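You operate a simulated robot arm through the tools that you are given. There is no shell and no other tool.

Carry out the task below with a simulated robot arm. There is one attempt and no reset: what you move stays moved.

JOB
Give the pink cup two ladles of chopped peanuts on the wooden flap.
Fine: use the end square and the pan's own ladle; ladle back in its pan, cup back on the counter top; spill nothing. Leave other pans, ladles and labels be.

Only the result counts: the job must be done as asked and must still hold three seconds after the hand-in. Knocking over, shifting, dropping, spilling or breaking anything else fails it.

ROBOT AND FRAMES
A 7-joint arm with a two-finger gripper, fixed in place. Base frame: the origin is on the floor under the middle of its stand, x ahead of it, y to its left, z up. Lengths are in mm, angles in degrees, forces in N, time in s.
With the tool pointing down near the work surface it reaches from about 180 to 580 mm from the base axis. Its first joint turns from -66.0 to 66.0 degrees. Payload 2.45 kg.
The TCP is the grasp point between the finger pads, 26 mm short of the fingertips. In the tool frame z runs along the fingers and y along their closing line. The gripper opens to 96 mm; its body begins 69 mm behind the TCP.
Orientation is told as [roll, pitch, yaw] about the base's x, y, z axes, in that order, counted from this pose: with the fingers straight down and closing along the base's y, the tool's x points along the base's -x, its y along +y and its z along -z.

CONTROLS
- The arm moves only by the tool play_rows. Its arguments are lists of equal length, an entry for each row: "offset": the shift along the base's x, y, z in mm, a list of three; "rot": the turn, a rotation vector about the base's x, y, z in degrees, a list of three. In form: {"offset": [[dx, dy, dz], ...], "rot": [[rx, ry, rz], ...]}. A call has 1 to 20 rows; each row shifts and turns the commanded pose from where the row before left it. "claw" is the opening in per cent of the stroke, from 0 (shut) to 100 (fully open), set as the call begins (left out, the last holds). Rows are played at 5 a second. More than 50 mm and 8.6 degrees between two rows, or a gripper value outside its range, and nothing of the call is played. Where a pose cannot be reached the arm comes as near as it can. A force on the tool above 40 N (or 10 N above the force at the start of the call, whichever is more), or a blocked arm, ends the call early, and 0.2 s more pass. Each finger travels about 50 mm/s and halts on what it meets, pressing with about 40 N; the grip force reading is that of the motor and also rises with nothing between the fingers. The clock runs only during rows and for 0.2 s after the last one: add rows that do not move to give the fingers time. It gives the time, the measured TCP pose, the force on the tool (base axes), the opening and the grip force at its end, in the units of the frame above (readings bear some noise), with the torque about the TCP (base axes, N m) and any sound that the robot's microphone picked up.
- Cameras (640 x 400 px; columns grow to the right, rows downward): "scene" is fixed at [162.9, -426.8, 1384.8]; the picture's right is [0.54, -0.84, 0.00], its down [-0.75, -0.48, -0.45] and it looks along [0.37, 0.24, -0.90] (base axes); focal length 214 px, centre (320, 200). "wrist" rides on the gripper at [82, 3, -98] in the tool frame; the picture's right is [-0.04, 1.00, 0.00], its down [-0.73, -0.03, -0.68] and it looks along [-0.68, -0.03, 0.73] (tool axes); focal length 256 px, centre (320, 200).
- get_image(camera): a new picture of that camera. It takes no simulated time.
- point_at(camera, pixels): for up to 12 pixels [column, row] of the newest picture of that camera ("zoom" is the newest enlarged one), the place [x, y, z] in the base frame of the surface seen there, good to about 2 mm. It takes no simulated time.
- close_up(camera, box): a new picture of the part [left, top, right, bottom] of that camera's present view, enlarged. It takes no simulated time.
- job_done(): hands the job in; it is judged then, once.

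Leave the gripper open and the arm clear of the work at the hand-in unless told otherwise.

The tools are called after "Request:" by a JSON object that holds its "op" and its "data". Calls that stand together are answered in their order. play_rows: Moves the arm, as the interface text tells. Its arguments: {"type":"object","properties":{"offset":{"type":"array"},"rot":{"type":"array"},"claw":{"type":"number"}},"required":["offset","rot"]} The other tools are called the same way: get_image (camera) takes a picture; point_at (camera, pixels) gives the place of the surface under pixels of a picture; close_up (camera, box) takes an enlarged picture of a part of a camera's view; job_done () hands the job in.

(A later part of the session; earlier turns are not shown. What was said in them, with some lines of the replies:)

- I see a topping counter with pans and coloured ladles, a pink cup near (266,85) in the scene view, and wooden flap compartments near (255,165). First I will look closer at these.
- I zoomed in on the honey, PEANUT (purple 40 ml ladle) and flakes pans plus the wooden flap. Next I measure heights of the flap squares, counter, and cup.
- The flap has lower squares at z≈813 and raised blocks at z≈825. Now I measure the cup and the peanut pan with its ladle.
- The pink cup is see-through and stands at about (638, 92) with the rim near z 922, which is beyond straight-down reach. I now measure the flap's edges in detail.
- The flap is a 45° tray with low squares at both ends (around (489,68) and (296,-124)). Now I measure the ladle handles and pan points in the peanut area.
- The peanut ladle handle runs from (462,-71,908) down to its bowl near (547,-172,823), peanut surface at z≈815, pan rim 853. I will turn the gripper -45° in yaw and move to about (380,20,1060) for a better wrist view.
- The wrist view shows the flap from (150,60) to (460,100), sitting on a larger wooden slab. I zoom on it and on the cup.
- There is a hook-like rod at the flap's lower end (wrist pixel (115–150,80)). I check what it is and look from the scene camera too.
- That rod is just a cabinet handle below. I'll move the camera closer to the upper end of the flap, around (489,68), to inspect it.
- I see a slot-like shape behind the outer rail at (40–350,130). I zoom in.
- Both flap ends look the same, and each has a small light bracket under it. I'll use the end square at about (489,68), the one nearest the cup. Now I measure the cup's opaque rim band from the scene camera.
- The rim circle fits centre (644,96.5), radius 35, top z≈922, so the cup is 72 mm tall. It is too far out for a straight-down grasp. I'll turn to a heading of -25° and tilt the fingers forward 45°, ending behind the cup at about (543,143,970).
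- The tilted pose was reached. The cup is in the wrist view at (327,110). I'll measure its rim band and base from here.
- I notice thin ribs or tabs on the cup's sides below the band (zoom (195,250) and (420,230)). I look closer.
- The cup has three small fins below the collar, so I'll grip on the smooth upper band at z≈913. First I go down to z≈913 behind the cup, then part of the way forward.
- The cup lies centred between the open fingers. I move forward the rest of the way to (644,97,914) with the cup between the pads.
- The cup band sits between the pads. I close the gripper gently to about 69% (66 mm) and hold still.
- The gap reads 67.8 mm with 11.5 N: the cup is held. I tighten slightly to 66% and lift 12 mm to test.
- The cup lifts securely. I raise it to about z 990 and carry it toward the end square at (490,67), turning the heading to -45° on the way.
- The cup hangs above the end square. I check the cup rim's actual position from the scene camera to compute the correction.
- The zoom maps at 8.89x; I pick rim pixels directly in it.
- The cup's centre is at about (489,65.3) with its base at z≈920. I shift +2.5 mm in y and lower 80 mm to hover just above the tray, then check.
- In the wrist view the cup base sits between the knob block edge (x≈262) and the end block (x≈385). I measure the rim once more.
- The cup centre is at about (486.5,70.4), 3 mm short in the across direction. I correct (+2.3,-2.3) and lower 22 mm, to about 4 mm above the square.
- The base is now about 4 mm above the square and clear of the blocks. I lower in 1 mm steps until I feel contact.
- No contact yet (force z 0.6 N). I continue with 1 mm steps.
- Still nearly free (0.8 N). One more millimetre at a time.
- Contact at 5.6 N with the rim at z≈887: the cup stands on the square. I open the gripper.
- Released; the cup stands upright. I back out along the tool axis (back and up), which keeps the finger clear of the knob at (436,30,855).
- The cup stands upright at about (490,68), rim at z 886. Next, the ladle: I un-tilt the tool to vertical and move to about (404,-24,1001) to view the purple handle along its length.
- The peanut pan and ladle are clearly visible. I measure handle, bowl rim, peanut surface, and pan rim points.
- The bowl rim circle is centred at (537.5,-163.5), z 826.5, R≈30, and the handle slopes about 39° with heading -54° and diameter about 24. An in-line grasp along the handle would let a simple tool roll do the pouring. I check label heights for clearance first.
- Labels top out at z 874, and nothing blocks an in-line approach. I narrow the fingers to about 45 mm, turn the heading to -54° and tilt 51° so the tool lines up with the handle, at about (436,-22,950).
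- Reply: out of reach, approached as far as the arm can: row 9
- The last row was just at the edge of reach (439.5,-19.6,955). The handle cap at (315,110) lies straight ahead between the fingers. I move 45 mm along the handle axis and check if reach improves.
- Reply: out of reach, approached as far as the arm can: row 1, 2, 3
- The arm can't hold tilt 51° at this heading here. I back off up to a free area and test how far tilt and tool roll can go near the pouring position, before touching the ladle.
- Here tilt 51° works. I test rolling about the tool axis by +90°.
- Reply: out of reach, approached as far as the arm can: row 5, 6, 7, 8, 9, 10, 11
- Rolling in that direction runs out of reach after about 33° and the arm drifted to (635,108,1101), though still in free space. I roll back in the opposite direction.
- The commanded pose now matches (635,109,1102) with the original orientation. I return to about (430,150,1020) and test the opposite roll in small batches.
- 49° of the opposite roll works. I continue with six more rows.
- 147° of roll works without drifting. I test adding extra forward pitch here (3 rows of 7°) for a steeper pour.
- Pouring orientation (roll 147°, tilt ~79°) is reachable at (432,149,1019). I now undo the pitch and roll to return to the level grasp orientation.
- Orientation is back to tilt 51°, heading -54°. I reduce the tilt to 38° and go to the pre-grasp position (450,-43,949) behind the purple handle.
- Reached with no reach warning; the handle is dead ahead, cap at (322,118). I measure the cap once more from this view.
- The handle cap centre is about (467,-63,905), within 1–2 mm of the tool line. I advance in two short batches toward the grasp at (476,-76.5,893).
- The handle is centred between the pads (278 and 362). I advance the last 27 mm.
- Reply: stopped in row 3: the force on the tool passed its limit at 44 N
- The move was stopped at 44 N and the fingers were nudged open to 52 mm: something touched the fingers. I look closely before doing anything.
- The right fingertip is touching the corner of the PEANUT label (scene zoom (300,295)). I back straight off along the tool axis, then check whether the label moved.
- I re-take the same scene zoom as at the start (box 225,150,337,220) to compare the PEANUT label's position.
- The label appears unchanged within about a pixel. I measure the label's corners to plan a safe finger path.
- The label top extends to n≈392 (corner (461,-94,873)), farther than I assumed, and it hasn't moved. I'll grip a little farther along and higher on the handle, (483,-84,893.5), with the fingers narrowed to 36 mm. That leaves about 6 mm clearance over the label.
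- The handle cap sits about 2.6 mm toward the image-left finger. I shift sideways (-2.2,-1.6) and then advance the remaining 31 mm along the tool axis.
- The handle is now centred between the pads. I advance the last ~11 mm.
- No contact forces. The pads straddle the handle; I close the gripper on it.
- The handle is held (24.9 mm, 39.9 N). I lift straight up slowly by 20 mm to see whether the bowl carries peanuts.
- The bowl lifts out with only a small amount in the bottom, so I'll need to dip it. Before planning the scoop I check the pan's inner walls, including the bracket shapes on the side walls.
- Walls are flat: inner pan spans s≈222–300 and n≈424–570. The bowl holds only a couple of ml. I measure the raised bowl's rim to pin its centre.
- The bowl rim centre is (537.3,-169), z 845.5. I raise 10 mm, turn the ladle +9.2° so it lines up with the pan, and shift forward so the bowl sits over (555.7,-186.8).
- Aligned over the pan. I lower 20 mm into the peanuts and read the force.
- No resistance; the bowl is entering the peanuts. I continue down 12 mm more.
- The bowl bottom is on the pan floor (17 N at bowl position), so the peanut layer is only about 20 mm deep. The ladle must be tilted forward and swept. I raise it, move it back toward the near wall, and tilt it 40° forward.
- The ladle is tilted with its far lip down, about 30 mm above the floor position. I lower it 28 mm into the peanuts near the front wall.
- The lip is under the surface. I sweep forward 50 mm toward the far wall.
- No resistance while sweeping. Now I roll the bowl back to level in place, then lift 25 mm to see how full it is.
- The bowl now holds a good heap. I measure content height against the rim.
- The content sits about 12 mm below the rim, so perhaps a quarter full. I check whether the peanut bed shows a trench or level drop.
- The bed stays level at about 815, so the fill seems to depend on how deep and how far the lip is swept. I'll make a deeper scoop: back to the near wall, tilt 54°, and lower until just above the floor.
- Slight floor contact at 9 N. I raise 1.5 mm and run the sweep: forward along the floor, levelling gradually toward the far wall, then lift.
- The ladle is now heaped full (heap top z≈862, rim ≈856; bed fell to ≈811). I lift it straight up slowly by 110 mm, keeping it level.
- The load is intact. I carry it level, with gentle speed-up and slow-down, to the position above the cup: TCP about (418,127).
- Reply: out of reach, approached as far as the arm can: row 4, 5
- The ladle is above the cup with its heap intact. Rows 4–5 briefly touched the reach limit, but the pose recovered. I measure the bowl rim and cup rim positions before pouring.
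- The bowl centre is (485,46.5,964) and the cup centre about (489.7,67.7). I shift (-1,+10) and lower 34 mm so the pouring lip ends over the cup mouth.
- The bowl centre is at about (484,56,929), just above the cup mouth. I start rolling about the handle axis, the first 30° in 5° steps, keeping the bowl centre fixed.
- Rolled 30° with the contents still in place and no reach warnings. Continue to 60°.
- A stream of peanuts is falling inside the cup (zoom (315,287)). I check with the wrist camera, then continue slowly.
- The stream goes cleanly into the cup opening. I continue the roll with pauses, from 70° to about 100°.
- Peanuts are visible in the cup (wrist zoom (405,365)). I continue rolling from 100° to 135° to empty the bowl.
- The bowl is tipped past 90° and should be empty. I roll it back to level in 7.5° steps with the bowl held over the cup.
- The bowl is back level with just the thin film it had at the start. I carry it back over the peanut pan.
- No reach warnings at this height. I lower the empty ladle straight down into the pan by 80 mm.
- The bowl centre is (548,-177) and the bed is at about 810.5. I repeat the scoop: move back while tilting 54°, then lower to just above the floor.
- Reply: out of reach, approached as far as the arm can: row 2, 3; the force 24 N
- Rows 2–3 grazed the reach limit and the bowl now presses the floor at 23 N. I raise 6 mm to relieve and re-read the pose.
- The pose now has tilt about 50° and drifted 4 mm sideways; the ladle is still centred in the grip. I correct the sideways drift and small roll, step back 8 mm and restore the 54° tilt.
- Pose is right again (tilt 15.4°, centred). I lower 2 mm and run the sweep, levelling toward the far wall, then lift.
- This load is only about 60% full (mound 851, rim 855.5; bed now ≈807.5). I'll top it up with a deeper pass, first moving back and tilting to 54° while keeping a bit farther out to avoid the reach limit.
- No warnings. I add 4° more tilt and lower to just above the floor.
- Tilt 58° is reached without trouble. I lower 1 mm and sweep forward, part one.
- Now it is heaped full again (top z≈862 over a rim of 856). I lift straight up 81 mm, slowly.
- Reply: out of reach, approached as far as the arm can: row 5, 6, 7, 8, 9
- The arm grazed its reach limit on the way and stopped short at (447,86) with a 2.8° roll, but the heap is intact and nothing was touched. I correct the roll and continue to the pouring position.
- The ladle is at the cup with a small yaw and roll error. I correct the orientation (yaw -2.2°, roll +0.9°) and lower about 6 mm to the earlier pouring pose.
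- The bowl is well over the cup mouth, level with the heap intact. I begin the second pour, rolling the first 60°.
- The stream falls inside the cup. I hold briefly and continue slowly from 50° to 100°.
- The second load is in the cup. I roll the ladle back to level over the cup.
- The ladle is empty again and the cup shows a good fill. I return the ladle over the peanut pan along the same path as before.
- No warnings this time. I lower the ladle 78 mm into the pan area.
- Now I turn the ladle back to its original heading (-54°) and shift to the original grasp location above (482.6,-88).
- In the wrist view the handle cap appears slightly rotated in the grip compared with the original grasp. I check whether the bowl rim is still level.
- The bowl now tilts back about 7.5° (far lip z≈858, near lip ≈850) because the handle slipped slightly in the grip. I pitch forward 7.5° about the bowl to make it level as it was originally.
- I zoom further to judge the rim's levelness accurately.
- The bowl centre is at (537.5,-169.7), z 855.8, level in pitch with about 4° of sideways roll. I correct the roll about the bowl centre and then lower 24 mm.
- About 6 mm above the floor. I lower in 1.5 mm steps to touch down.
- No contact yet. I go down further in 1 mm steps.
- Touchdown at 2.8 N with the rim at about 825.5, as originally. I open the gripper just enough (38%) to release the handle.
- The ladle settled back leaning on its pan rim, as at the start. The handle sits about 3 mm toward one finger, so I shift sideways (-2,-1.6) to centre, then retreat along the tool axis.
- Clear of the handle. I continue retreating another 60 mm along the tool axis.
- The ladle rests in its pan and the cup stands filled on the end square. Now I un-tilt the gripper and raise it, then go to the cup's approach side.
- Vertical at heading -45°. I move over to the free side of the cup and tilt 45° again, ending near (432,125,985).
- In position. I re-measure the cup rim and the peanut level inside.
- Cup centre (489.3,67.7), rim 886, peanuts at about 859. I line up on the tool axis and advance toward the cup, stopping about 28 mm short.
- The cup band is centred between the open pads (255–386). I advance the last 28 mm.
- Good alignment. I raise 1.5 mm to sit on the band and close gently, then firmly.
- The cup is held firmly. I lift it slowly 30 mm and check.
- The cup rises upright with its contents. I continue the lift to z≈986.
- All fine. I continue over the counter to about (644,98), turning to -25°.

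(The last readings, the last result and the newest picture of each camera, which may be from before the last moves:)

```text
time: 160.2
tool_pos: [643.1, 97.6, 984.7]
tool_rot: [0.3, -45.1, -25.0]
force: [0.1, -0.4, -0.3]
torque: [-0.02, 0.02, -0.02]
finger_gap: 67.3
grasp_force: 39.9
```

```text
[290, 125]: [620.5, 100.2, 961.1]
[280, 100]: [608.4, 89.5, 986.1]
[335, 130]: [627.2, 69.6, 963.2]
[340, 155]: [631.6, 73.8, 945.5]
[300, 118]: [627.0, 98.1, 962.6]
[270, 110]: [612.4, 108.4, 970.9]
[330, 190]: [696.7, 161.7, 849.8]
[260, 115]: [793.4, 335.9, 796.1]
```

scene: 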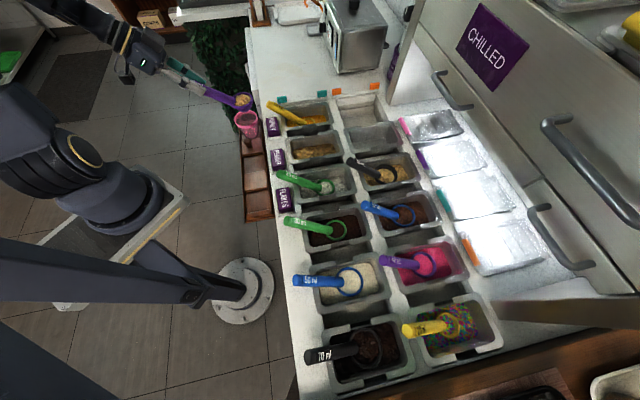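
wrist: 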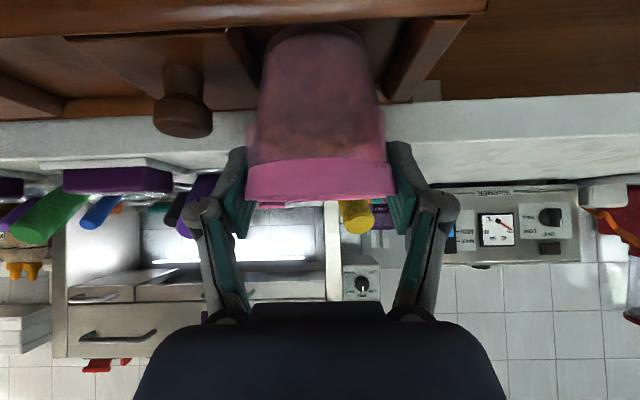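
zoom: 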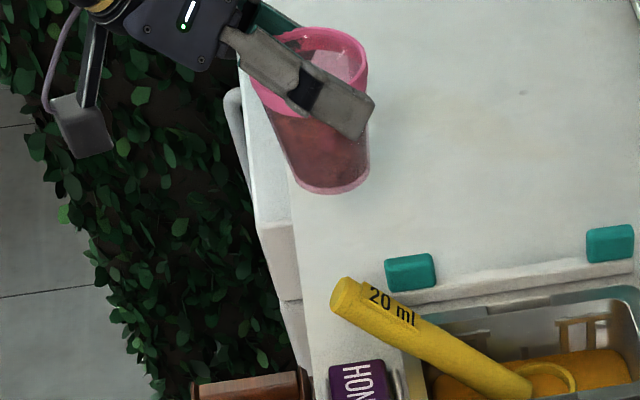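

The cup is above its original spot. I lower it 58 mm, then feel for the counter.

Request:
{"op": "play_rows", "data": {"offset": [[0.5, 0, -5], [0.5, 0, -9], [0, 0, -12], [0, 0, -12], [0, 0, -11], [0, 0, -9], [0, 0, 0]], "rot": [[0, 0, 0], [0, 0, 0], [0, 0, 0], [0, 0, 0], [0, 0, 0], [0, 0, 0], [0, 0, 0]]}}

Request:
{"op": "close_up", "data": {"camera": "scene", "box": [200, 45, 328, 125]}}

```text
time: 161.8
tool_pos: [644.3, 98.9, 927.7]
tool_rot: [0.3, -45.2, -25.1]
force: [-1.2, -0.1, -0.1]
torque: [0.0, 0.02, -0.01]
finger_gap: 67.2
grasp_force: 40.0
```

```text
5.00 times, centred on (264, 85) of scene
```

zoom: 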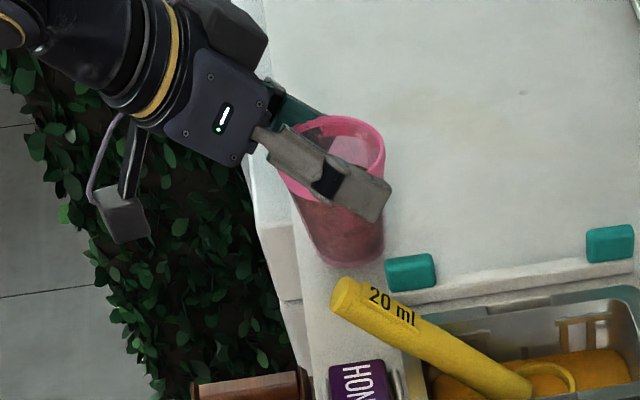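

About 12 mm above the counter. I lower in small steps.

Request:
{"op": "play_rows", "data": {"offset": [[0, 0, -3], [0, 0, -3], [0, 0, -2], [0, 0, -1], [0, 0, 0]], "rot": [[0, 0, 0], [0, 0, 0], [0, 0, 0], [0, 0, 0], [0, 0, 0]]}}

Request:
{"op": "play_rows", "data": {"offset": [[0, 0, -1], [0, 0, -1], [0, 0, 0]], "rot": [[0, 0, 0], [0, 0, 0], [0, 0, 0]]}}

```text
time: 163.0
tool_pos: [645.4, 98.0, 918.9]
tool_rot: [0.3, -45.1, -25.1]
force: [0.0, 1.1, -0.2]
torque: [0.02, 0.03, 0.0]
finger_gap: 67.1
grasp_force: 40.3
```

```text
time: 163.8
tool_pos: [645.7, 98.6, 918.0]
tool_rot: [0.3, -45.3, -25.2]
force: [-1.4, 0.3, 7.0]
torque: [-0.13, 0.11, 0.01]
finger_gap: 67.0
grasp_force: 40.2
```

Contact at 7 N: the cup stands on the counter. I ease up 0.5 mm and open the gripper.

Request:
{"op": "play_rows", "data": {"offset": [[0, 0, 0.5], [0, 0, 0]], "rot": [[0, 0, 0], [0, 0, 0]]}}

Request:
{"op": "play_rows", "data": {"offset": [[0, 0, 0], [0, 0, 0], [0, 0, 0], [0, 0, 0]], "rot": [[0, 0, 0], [0, 0, 0], [0, 0, 0], [0, 0, 0]], "claw": 98}}

Request:
{"op": "get_image", "data": {"camera": "wrist"}}

Request:
{"op": "close_up", "data": {"camera": "scene", "box": [200, 45, 328, 125]}}

```text
time: 164.4
tool_pos: [645.5, 98.9, 917.3]
tool_rot: [0.2, -45.4, -25.1]
force: [2.4, -0.8, 5.7]
torque: [-0.22, -0.07, 0.03]
finger_gap: 67.0
grasp_force: 40.0
```

```text
time: 165.4
tool_pos: [644.8, 98.1, 916.1]
tool_rot: [0.3, -45.1, -25.2]
force: [0.1, 0.8, -0.3]
torque: [-0.01, 0.0, -0.03]
finger_gap: 93.7
grasp_force: 0.0
```

```text
taken
```

wrist: 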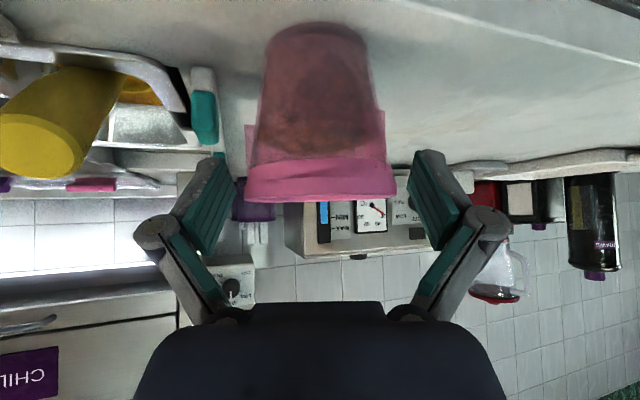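

```text
5.00 times, centred on (264, 85) of scene
```

zoom: 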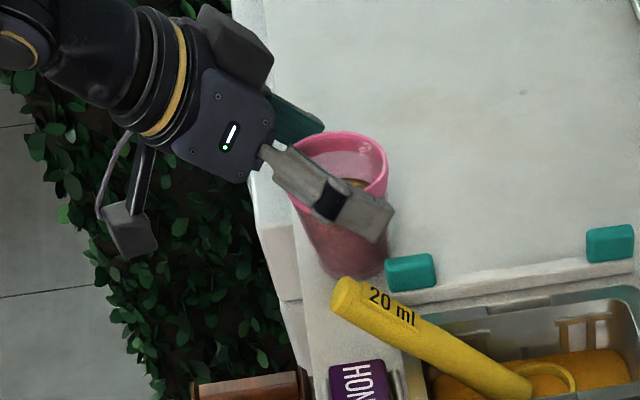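

Released; the cup stands upright. I back out along the tool axis.

Request:
{"op": "play_rows", "data": {"offset": [[-5, 2.4, 5.6], [-10.2, 4.8, 11.3], [-10.2, 4.8, 11.3], [-10.2, 4.8, 11.3], [-10.2, 4.8, 11.3], [-10.2, 4.8, 11.3], [-10.2, 4.8, 11.3], [-10, 5, 15], [0, 0, 0]], "rot": [[0, 0, 0], [0, 0, 0], [0, 0, 0], [0, 0, 0], [0, 0, 0], [0, 0, 0], [0, 0, 0], [0, 0, 0], [0, 0, 0]]}}

Request:
{"op": "get_image", "data": {"camera": "scene"}}

Request:
{"op": "close_up", "data": {"camera": "scene", "box": [230, 60, 390, 160]}}

Request:
{"op": "close_up", "data": {"camera": "scene", "box": [230, 120, 390, 220]}}

```text
time: 167.4
tool_pos: [567.5, 132.5, 1003.7]
tool_rot: [0.2, -45.2, -25.1]
force: [-0.1, -0.2, 0.1]
torque: [0.0, 0.01, 0.02]
finger_gap: 94.3
grasp_force: 0.2
```

```text
taken
```

scene: 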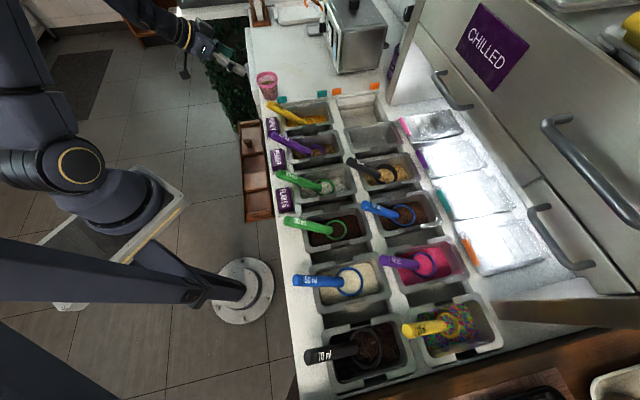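

```text
4.00 times, centred on (310, 110) of scene
```

zoom: 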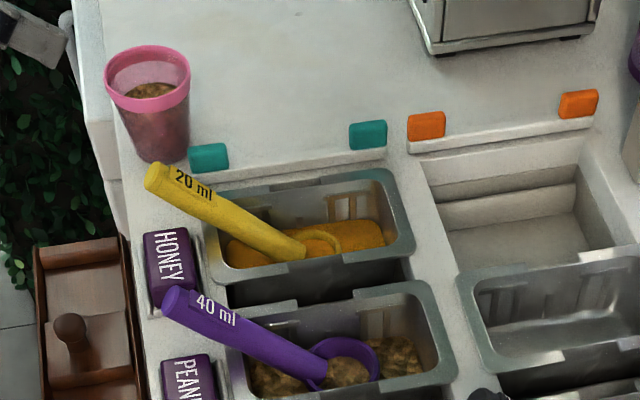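

```text
4.00 times, centred on (310, 170) of scene
```

zoom: 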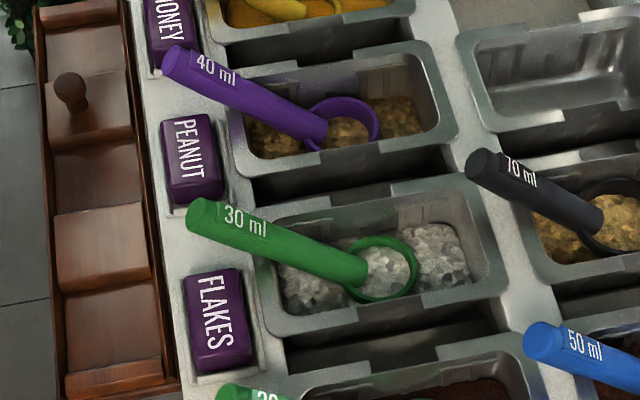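

Everything looks in place. I take the same zoom as at the start to compare the PEANUT label and ladle, and look for spilled bits around the flap and cup.

Request:
{"op": "close_up", "data": {"camera": "scene", "box": [260, 120, 356, 180]}}

Request:
{"op": "close_up", "data": {"camera": "scene", "box": [225, 110, 289, 150]}}

Request:
{"op": "close_up", "data": {"camera": "scene", "box": [244, 62, 308, 102]}}

Request:
{"op": "get_image", "data": {"camera": "wrist"}}

```text
6.67 times, centred on (308, 150) of scene
```

zoom: 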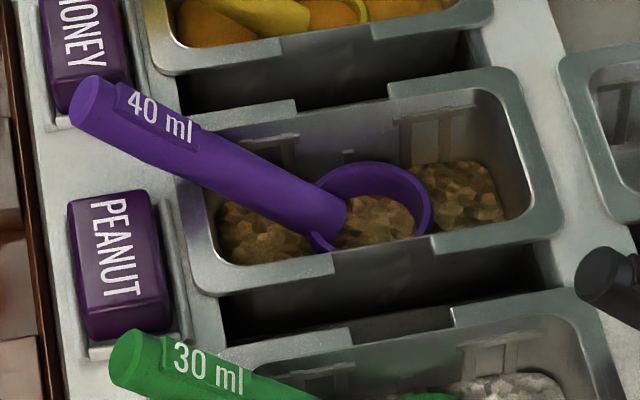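

```text
10.00 times, centred on (257, 130) of scene
```

zoom: 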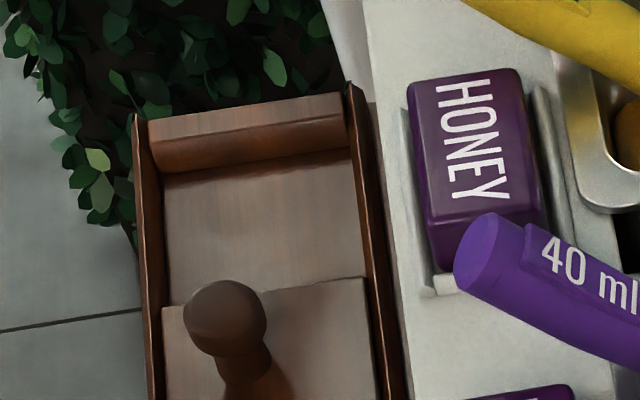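

```text
10.00 times, centred on (276, 82) of scene
```

zoom: 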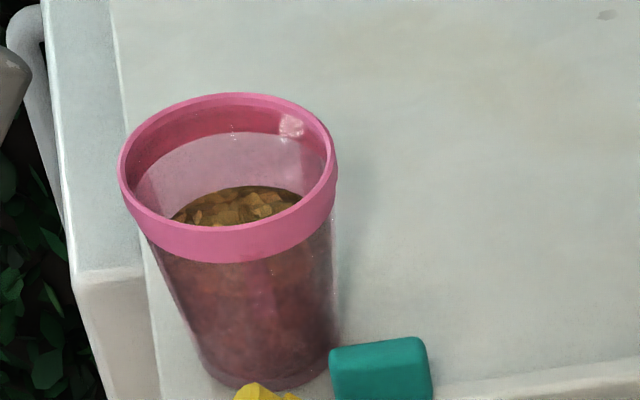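

```text
taken
```

wrist: 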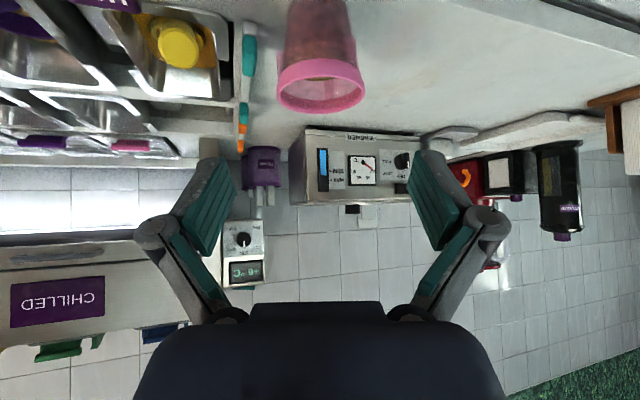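

I compare how the PEANUT label sits in its holder with the untouched FLAKES label.

Request:
{"op": "close_up", "data": {"camera": "scene", "box": [252, 140, 316, 180]}}

Request:
{"op": "close_up", "data": {"camera": "scene", "box": [258, 179, 322, 219]}}

```text
10.00 times, centred on (284, 160) of scene
```

zoom: 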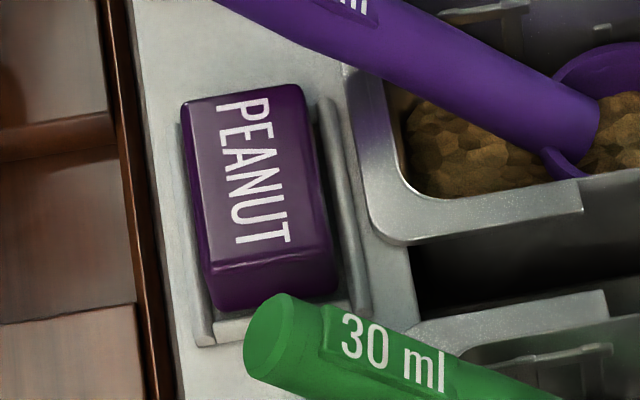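

```text
10.00 times, centred on (290, 199) of scene
```

zoom: 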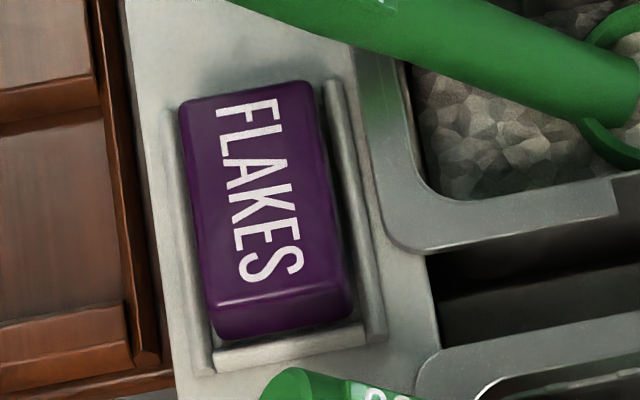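

The PEANUT label sits in its holder like its neighbours, the end square is clean, the cup (with peanuts) stands on the counter, and the ladle is in its pan. I move the arm well clear before handing in.

Request:
{"op": "play_rows", "data": {"offset": [[-10, 3, 15], [-15, 3, 18], [-15, 2, 18], [-15, 0, 18], [-15, 0, 18], [-15, 0, 18], [-15, 0, 18], [-10, 0, 12], [0, 0, 0]], "rot": [[0, 0, 0], [3.17, 6.8, 0], [3.17, 6.8, 0], [3.17, 6.8, 0], [3.17, 6.8, 0], [3.17, 6.8, 0], [3.17, 6.8, 0], [0, 0, 0], [0, 0, 0]], "claw": 100}}

Request:
{"op": "get_image", "data": {"camera": "scene"}}

Request:
{"op": "get_image", "data": {"camera": "wrist"}}

```text
time: 169.4
tool_pos: [458.8, 141.8, 1139.1]
tool_rot: [0.3, -0.1, -25.0]
force: [0.0, -0.4, 0.0]
torque: [0.0, 0.0, 0.0]
finger_gap: 96.2
grasp_force: 0.2
```

```text
taken
```

scene: 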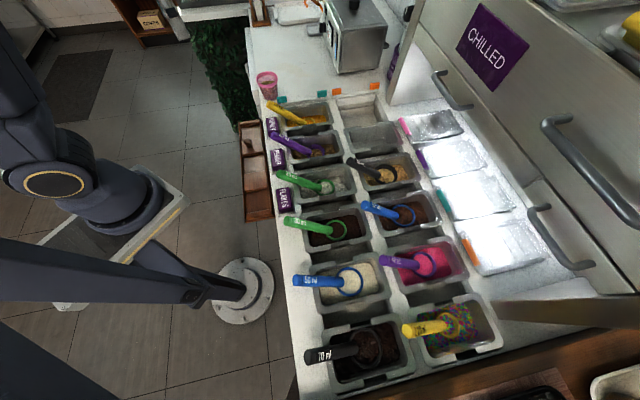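

```text
taken
```

wrist: 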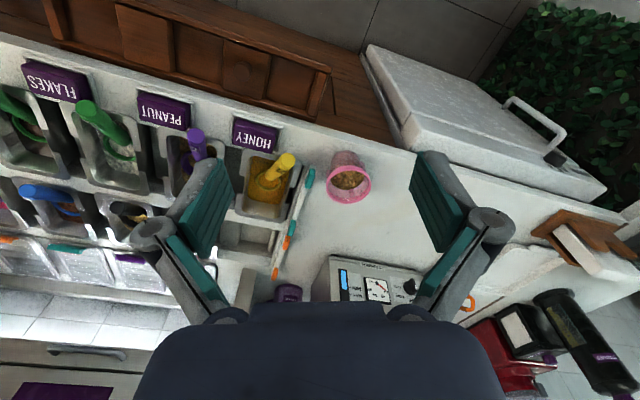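

The gripper is open and the arm is clear. The filled pink cup stands on the counter, the purple ladle rests in the peanut pan, and I can see no spills. I hand the job in.

Request:
{"op": "job_done", "data": {}}

```text
The job is handed in.
```

The pink cup got two heaped ladles of chopped peanuts on the wooden flap and is back on the counter top in its original spot. I have handed the job in, but got no verdict back. The purple 40 ml ladle rests in the peanut pan again, and I saw no spilled peanuts in the pictures before handing in.

- **Which end square:** the flap has two matching end squares and the job didn't say which one. I used the one nearest the cup. If the other was meant, that part is wrong.
- **PEANUT label:** the right fingertip touched the label's corner while I was lining up on the ladle, and the move stopped at 44 N. Pictures compared before and after show no visible shift of the label.
- **Second ladle:** the first scoop of this load was only about 60% full, so I topped it up in the pan before pouring.
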